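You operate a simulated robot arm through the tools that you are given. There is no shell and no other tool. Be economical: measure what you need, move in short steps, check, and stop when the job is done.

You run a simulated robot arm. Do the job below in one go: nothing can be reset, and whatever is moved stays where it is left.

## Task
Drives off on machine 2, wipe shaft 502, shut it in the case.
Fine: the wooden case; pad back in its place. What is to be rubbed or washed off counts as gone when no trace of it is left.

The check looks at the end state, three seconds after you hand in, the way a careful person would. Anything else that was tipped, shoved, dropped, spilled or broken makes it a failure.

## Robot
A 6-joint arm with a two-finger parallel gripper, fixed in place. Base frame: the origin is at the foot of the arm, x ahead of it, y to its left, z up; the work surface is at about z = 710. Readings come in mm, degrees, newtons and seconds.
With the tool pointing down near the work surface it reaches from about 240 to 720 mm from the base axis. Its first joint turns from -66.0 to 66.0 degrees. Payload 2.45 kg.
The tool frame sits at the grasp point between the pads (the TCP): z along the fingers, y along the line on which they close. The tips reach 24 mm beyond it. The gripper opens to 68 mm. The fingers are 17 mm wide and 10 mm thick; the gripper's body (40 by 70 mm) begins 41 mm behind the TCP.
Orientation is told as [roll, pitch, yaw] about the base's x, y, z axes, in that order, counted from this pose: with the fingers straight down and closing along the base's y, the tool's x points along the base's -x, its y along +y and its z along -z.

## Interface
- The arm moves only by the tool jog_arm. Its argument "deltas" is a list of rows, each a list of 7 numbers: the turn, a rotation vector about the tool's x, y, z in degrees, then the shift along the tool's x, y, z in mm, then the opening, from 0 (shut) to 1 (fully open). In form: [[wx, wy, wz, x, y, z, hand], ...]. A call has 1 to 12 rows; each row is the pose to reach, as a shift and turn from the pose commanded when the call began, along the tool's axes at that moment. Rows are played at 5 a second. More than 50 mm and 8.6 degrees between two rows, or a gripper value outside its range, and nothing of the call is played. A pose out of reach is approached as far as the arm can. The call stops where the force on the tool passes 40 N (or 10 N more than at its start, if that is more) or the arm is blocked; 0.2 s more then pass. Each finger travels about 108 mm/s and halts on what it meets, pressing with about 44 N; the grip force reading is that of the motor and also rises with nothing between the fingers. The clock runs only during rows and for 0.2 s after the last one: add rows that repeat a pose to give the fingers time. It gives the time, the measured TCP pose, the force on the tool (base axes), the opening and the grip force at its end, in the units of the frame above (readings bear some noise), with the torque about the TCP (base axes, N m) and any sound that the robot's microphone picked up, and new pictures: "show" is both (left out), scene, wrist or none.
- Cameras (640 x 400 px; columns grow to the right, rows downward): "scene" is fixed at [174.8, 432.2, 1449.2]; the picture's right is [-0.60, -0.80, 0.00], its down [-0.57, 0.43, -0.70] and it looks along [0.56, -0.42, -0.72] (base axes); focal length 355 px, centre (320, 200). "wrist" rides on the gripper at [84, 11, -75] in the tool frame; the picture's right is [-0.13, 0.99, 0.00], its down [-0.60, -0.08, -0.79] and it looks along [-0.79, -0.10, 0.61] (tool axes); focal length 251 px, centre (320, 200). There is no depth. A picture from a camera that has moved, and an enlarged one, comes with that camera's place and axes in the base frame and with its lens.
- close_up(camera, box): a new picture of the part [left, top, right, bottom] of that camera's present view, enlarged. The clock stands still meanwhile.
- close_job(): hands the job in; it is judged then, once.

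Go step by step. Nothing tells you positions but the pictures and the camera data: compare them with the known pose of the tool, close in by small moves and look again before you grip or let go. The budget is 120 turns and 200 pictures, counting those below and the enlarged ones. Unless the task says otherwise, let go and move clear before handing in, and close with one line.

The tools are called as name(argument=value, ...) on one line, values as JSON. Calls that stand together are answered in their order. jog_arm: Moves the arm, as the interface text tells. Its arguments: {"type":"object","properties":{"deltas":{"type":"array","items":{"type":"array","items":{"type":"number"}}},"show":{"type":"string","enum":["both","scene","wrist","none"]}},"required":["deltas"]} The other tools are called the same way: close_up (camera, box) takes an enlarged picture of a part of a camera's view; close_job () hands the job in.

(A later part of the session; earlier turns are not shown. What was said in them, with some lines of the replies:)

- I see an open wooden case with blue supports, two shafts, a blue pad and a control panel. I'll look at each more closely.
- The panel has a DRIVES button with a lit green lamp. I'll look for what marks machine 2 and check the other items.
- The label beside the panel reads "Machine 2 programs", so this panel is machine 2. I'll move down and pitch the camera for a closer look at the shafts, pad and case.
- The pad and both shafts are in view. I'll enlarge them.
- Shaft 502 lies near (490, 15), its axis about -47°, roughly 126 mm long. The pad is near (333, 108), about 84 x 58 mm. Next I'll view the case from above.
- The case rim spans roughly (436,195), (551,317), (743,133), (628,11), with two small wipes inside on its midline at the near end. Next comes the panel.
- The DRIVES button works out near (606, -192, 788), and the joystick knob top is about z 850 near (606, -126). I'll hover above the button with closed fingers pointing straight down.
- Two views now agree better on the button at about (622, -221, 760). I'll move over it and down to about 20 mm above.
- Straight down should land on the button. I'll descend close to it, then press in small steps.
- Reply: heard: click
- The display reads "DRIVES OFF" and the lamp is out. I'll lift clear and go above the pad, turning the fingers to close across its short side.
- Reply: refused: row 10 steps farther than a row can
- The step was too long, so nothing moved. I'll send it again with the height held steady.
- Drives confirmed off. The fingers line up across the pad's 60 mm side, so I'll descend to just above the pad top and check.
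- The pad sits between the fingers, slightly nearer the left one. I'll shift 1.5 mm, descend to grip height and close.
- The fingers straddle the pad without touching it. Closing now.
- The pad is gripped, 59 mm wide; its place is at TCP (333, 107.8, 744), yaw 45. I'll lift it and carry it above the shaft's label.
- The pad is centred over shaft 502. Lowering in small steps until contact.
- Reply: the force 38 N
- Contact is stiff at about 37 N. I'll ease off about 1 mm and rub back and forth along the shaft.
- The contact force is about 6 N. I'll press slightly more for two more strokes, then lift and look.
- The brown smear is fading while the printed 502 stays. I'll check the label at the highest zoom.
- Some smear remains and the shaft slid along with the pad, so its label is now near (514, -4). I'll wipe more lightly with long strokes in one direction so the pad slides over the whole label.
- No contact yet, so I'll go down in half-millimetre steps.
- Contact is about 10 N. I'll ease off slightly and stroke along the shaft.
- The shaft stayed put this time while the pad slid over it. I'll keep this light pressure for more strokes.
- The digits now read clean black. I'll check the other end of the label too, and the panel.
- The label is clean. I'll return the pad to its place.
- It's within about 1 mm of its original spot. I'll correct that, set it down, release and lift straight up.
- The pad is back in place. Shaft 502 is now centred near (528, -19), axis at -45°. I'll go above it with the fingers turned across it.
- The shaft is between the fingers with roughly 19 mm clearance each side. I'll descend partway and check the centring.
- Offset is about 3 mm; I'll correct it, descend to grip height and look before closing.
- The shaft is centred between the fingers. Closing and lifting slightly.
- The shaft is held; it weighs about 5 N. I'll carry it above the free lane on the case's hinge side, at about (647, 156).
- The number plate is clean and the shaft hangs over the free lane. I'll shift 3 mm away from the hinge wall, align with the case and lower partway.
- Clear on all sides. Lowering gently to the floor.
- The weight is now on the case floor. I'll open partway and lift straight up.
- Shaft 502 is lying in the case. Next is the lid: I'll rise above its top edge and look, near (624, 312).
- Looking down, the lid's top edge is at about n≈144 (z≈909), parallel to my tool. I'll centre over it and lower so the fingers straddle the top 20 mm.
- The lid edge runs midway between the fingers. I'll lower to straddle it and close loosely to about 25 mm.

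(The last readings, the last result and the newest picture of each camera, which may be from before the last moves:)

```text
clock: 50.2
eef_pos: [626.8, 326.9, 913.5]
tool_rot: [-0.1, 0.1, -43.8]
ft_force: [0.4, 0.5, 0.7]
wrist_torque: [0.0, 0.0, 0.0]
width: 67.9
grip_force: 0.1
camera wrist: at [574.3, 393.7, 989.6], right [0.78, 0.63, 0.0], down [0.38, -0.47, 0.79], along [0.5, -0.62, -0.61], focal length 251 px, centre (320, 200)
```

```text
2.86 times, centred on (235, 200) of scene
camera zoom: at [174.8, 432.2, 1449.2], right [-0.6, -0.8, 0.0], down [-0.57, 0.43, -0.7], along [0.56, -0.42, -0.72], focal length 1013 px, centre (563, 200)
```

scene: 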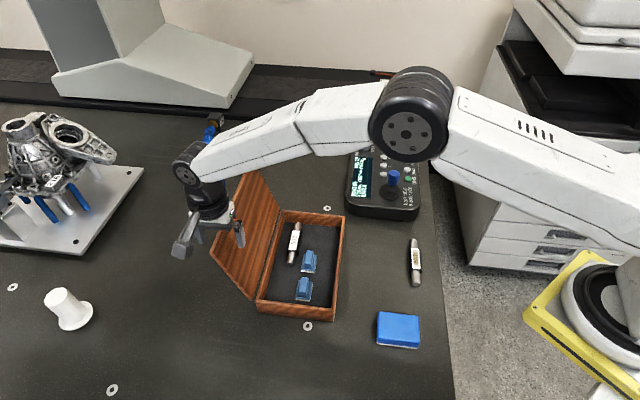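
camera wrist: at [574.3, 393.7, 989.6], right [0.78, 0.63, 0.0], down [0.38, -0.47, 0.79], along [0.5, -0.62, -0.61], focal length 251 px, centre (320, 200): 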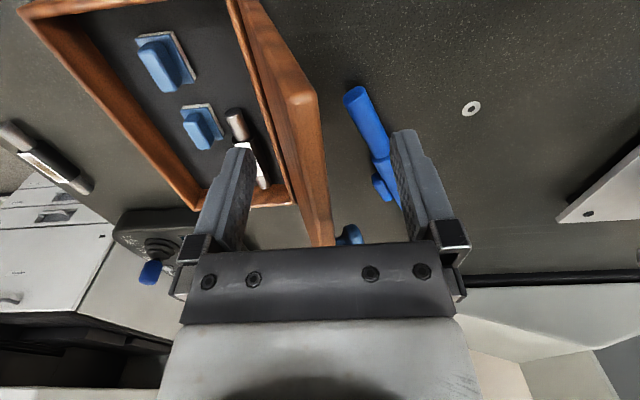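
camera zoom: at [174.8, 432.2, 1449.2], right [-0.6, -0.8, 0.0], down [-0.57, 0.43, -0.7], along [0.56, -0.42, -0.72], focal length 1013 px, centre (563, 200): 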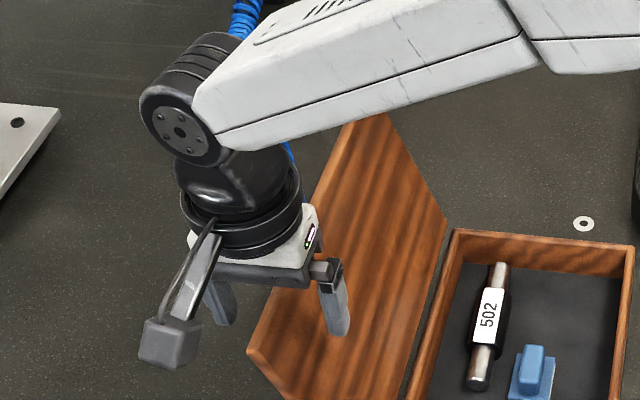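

The fingers straddle the lid top. I'll narrow the gap and carry the edge along its arc to upright.

jog_arm(deltas=[[0, 0, 0, 0, 0, 0, 0.5], [0, 0, 0, 0, -14, -4, 0.5], [0, 0, 0, 0, -29, -8, 0.5], [0, 0, 0, 0, -44, -10, 0.5], [0, 0, 0, 0, -58, -10, 0.5]])

close_up(camera="scene", box=[180, 110, 350, 320])

```text
clock: 51.4
eef_pos: [586.6, 285.7, 924.4]
tool_rot: [-0.1, 0.0, -43.8]
ft_force: [-0.3, -0.3, -0.3]
wrist_torque: [0.02, -0.01, 0.02]
width: 34.1
grip_force: 0.1
camera wrist: at [533.7, 351.5, 1000.2], right [0.78, 0.63, 0.0], down [0.38, -0.48, 0.79], along [0.5, -0.62, -0.61], focal length 251 px, centre (320, 200)
```

scene: 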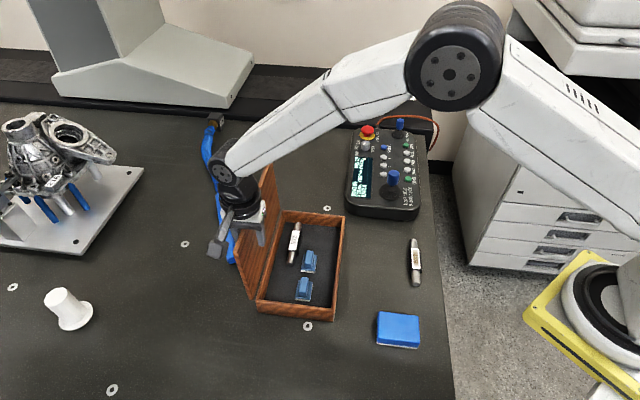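
wrist: 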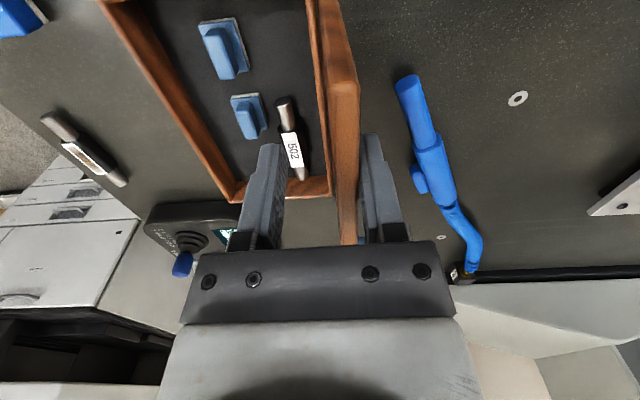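

```text
1.90 times, centred on (265, 215) of scene
camera zoom: at [174.8, 432.3, 1449.2], right [-0.6, -0.8, 0.0], down [-0.57, 0.43, -0.7], along [0.56, -0.42, -0.72], focal length 675 px, centre (425, 171)
```

zoom: 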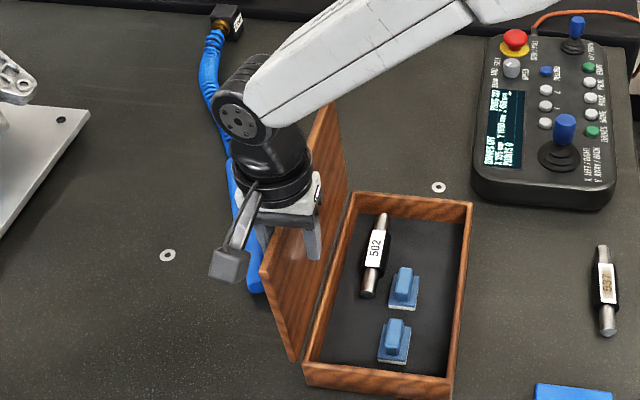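

The lid follows and is near upright. I'll continue along the arc, turning the tool with the lid.

jog_arm(deltas=[[-8, 0, 0, 0, -23.9, 1.7, 0.5], [-16, 0, 0, 0, -47.3, 6.6, 0.5], [-24, 0, 0, 0, -69.8, 14.8, 0.5]])

close_up(camera="scene", box=[180, 110, 350, 320])

```text
clock: 52.2
eef_pos: [542.8, 241.1, 912.4]
tool_rot: [21.9, 0.6, -43.6]
ft_force: [0.1, -0.4, 0.6]
wrist_torque: [-0.01, -0.03, -0.03]
width: 34.2
grip_force: 0.2
out of reach, approached as far as the arm can: row 3
camera wrist: at [469.8, 286.0, 987.1], right [0.73, 0.58, 0.37], down [0.19, -0.69, 0.7], along [0.66, -0.44, -0.61], focal length 251 px, centre (320, 200)
```

scene: 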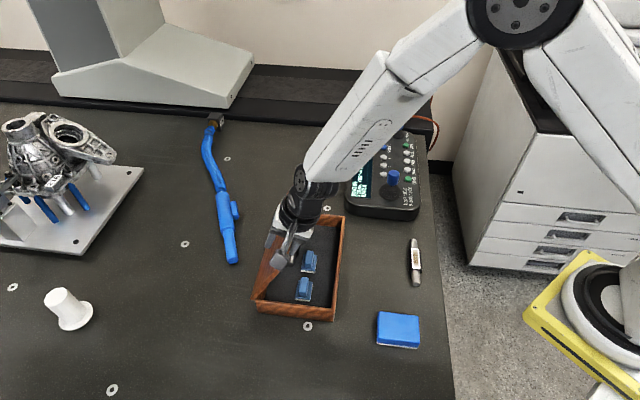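
wrist: 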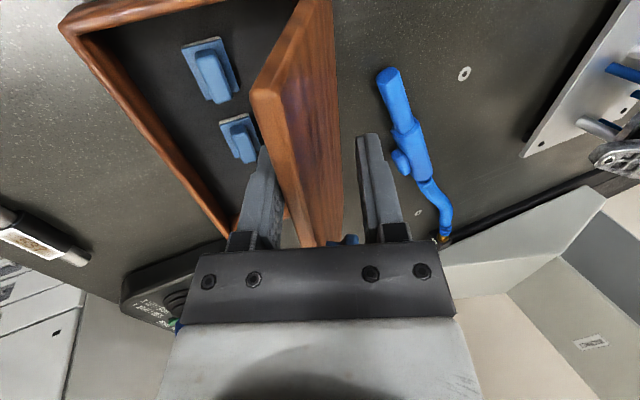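

```text
1.90 times, centred on (265, 215) of scene
camera zoom: at [174.8, 432.2, 1449.2], right [-0.6, -0.8, 0.0], down [-0.57, 0.43, -0.7], along [0.56, -0.42, -0.72], focal length 675 px, centre (425, 171)
```

zoom: 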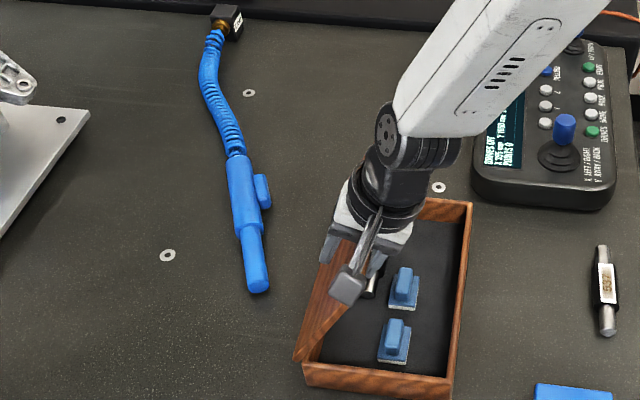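

The wrist can't tilt any further, but the lid now leans on the inner finger. A finger face backing off in the -n direction will lower it smoothly, so I'll open wide while holding the inner finger in place and ease the tilt to 15°.

jog_arm(deltas=[[3, 0, 0, 0, 10, -2.5, 0.75], [7, 0, 0, 0, 20.8, -5.3, 1], [7, 0, 0, 0, 20.8, -5.3, 1]])

close_up(camera="scene", box=[200, 130, 360, 330])

```text
clock: 53.0
eef_pos: [554.4, 253.0, 924.6]
tool_rot: [16.9, 0.2, -43.8]
ft_force: [0.1, -1.1, -0.2]
wrist_torque: [0.02, -0.03, 0.02]
width: 68.0
grip_force: 0.1
camera wrist: at [485.8, 304.2, 1000.4], right [0.75, 0.6, 0.29], down [0.23, -0.64, 0.74], along [0.62, -0.49, -0.61], focal length 251 px, centre (320, 200)
```

scene: 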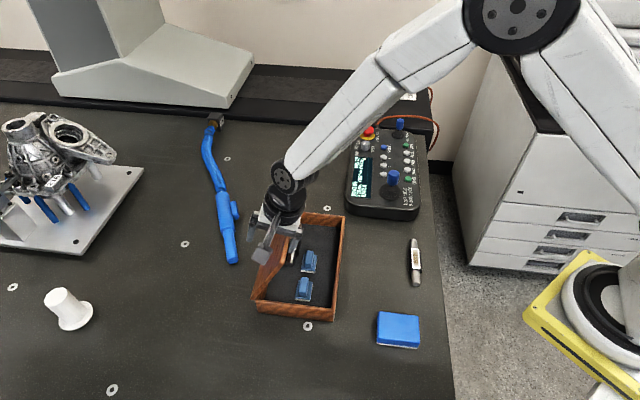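
wrist: 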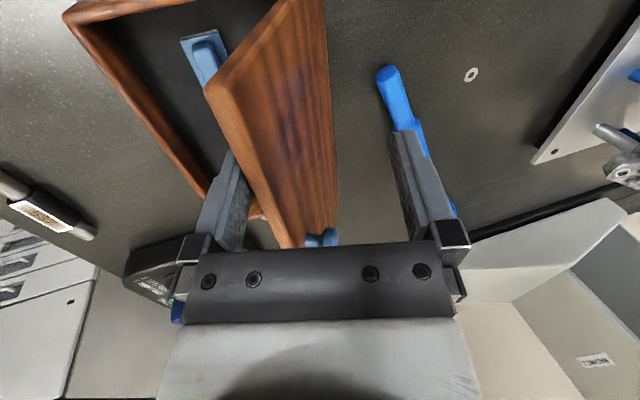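

```text
2.00 times, centred on (280, 230) of scene
camera zoom: at [174.7, 432.2, 1449.2], right [-0.6, -0.8, 0.0], down [-0.57, 0.43, -0.7], along [0.56, -0.42, -0.72], focal length 709 px, centre (400, 140)
```

zoom: 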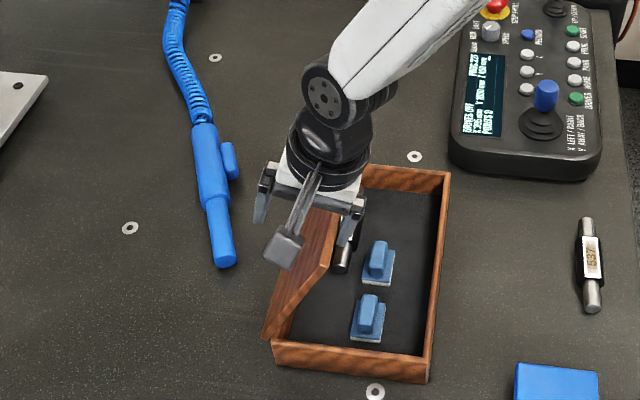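

The lid rests on the inner finger at roughly 60°. I'll back off along the arc to about 40°.

jog_arm(deltas=[[0, 0, 0, 0, -11, 1.5, 1], [0, 0, 0, 0, -22.4, 3.6, 1], [0, 0, 0, 0, -33, 7.5, 1], [0, 0, 0, 0, -44.3, 12.1, 1], [0, 0, 0, 0, -55, 17.5, 1], [0, 0, 0, 0, -64.8, 23.4, 1]])

close_up(camera="scene", box=[200, 130, 360, 330])

```text
clock: 54.4
eef_pos: [515.3, 213.5, 883.3]
tool_rot: [16.9, 0.0, -43.8]
ft_force: [0.3, 0.9, -0.2]
wrist_torque: [0.0, 0.01, -0.04]
width: 68.1
grip_force: 0.0
camera wrist: at [447.4, 264.4, 959.2], right [0.75, 0.59, 0.29], down [0.23, -0.64, 0.74], along [0.62, -0.49, -0.61], focal length 251 px, centre (320, 200)
```

scene: 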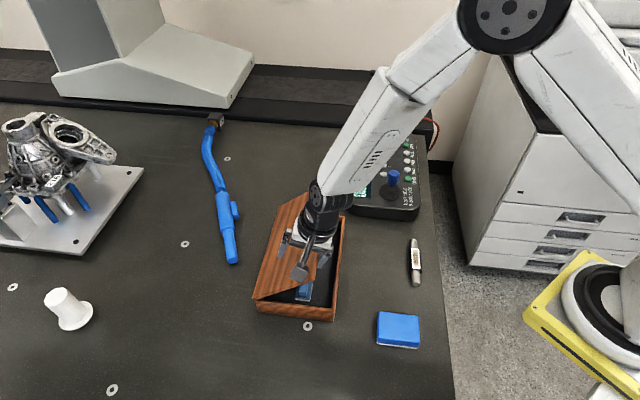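
wrist: 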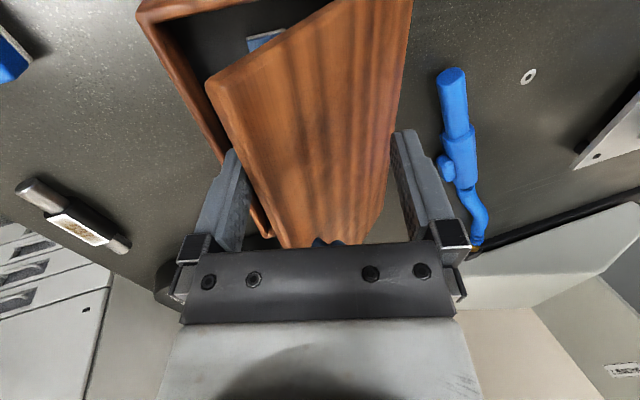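

```text
2.00 times, centred on (280, 230) of scene
camera zoom: at [174.7, 432.2, 1449.2], right [-0.6, -0.8, 0.0], down [-0.57, 0.43, -0.7], along [0.56, -0.42, -0.72], focal length 709 px, centre (400, 140)
```

zoom: 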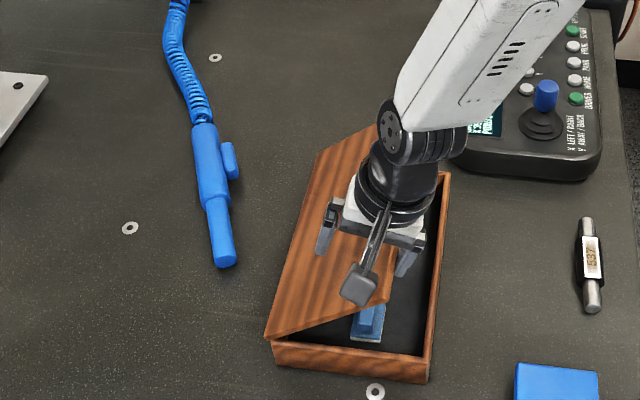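

It's lowering smoothly. Continuing to about 15°.

jog_arm(deltas=[[0, 0, 0, 0, -10, 7, 1], [0, 0, 0, 0, -18.7, 14.1, 1], [0, 0, 0, 0, -25.5, 20, 1], [0, 0, 0, 0, -31.4, 26.4, 1], [0, 0, 0, 0, -37.5, 33, 1], [0, 0, 0, 0, -42.7, 39.8, 1], [0, 0, 0, 0, -47, 46, 1], [0, 0, 0, 0, -51, 51.8, 1]])

close_up(camera="scene", box=[200, 130, 360, 330])

```text
clock: 56.2
eef_pos: [493.2, 189.4, 820.3]
tool_rot: [16.9, 0.1, -43.9]
ft_force: [-3.1, -1.5, -0.2]
wrist_torque: [-0.02, 0.03, -0.05]
width: 68.2
grip_force: 0.1
camera wrist: at [424.0, 240.2, 895.4], right [0.75, 0.6, 0.29], down [0.23, -0.64, 0.74], along [0.62, -0.49, -0.61], focal length 251 px, centre (320, 200)
```

scene: 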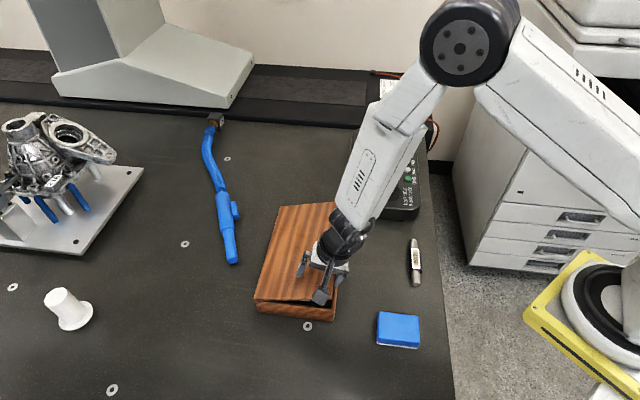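
wrist: 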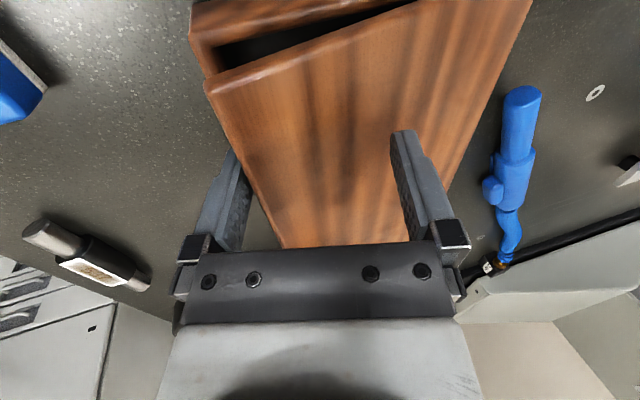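

```text
2.00 times, centred on (280, 230) of scene
camera zoom: at [174.7, 432.2, 1449.2], right [-0.6, -0.8, 0.0], down [-0.57, 0.43, -0.7], along [0.56, -0.42, -0.72], focal length 709 px, centre (400, 140)
```

zoom: 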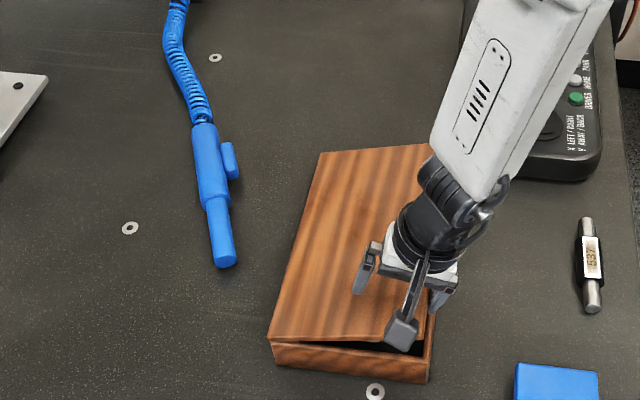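

The lid is nearly down. I'll ease the last degrees and then withdraw the finger away from the edge.

jog_arm(deltas=[[0, 0, 0, 0, -4, 6.5, 1], [0, 0, 0, 0, -7.1, 12.8, 1], [0, 0, 0, 0, -10, 18.5, 1], [0, 0, 0, 0, -12, 22, 1], [0, 0, 0, 0, -14, 21.5, 1], [0, 0, 0, 0, -18, 20.5, 1], [0, 0, 0, 0, -26, 18, 1], [0, 0, 0, 0, -40, 12, 1]])

close_up(camera="scene", box=[230, 180, 360, 330])

```text
clock: 58.0
eef_pos: [468.5, 163.8, 796.8]
tool_rot: [16.9, 0.1, -43.9]
ft_force: [0.8, 0.2, -0.1]
wrist_torque: [0.0, 0.02, 0.01]
width: 68.1
grip_force: 0.1
camera wrist: at [400.6, 215.0, 872.7], right [0.75, 0.59, 0.29], down [0.22, -0.64, 0.73], along [0.62, -0.49, -0.61], focal length 251 px, centre (320, 200)
```

scene: 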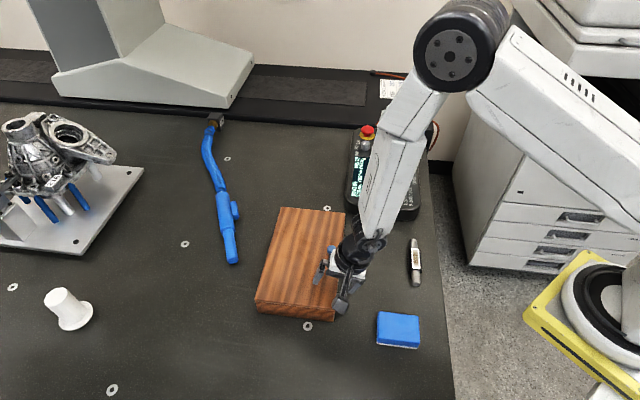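
wrist: 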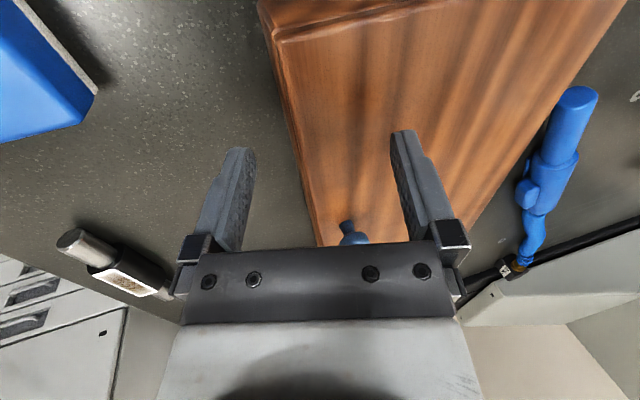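

```text
2.67 times, centred on (295, 255) of scene
camera zoom: at [174.8, 432.3, 1449.2], right [-0.6, -0.8, 0.0], down [-0.57, 0.43, -0.7], along [0.56, -0.42, -0.72], focal length 946 px, centre (387, 53)
```

zoom: 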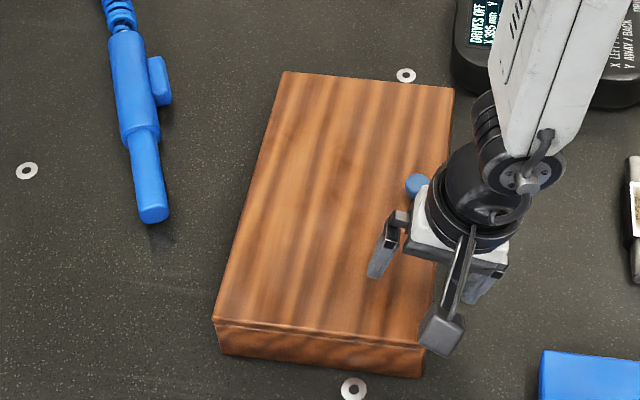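

The lid is shut. Raising the arm clear and checking everything.

jog_arm(deltas=[[0, 0, 0, 0, 11, -38, 1], [0, 0, 0, 0, 23, -76, 1], [0, 0, 0, 0, 35, -115, 1], [4, 0, 0, 0, 20, -155, 1], [8, 0, 0, 0, 5, -195, 1], [12, 0, 0, 0, -10, -230, 1]])

close_up(camera="scene", box=[230, 180, 360, 330])

close_up(camera="scene", box=[340, 110, 450, 230])

```text
clock: 59.4
eef_pos: [415.1, 110.4, 1013.8]
tool_rot: [5.0, 0.5, -44.5]
ft_force: [0.7, -1.6, -0.5]
wrist_torque: [0.05, 0.02, -0.01]
width: 67.9
grip_force: 0.0
camera wrist: at [358.5, 173.0, 1091.1], right [0.79, 0.61, 0.09], down [0.33, -0.53, 0.78], along [0.52, -0.58, -0.62], focal length 251 px, centre (320, 200)
```

scene: 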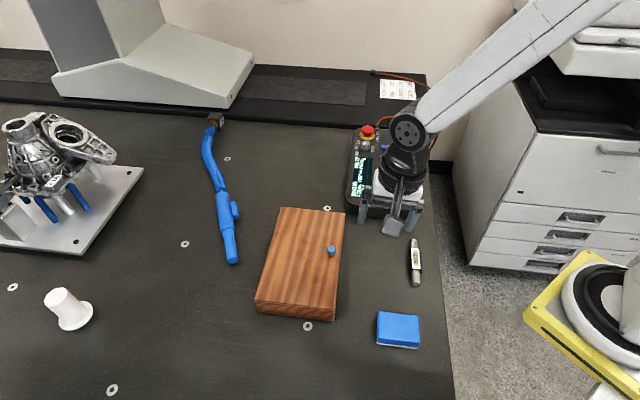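
wrist: 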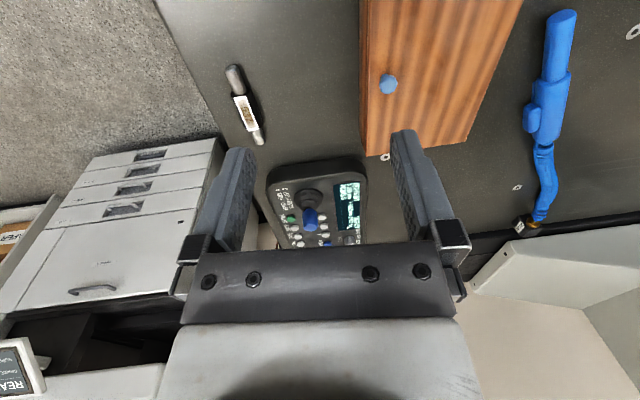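

```text
2.67 times, centred on (295, 255) of scene
camera zoom: at [174.7, 432.2, 1449.2], right [-0.6, -0.8, 0.0], down [-0.57, 0.43, -0.7], along [0.56, -0.42, -0.72], focal length 946 px, centre (387, 53)
```

zoom: 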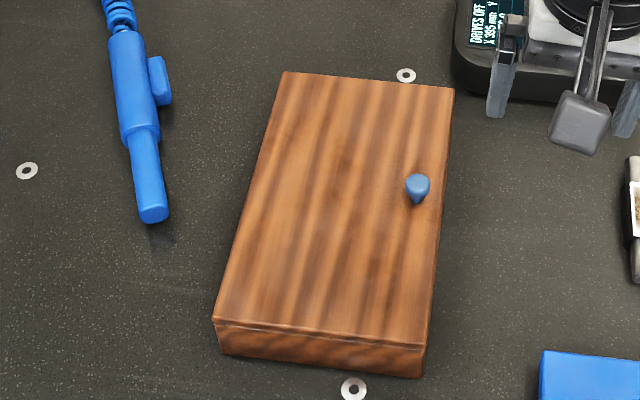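

```text
3.33 times, centred on (395, 170) of scene
camera zoom: at [174.7, 432.2, 1449.2], right [-0.6, -0.8, 0.0], down [-0.57, 0.43, -0.7], along [0.56, -0.42, -0.72], focal length 1182 px, centre (70, 300)
```

zoom: 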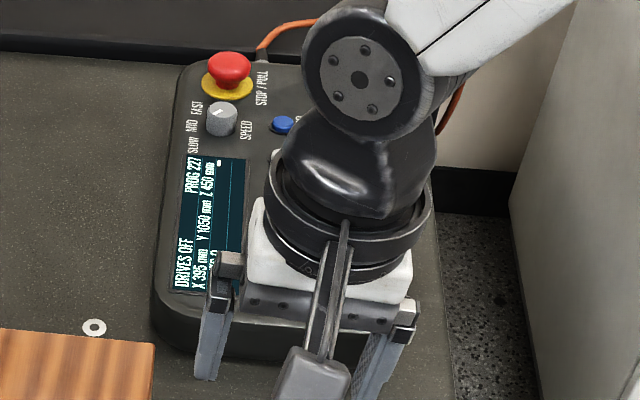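

The lid is fully shut, the display still reads "DRIVES OFF", the pad is in its place and the arm is clear, so I'm handing in.

close_job()

```text
The job is handed in.
```

The drives on machine 2 are off, shaft 502 is wiped clean and shut in the wooden case, and the pad is back within about 2 mm of where it was.
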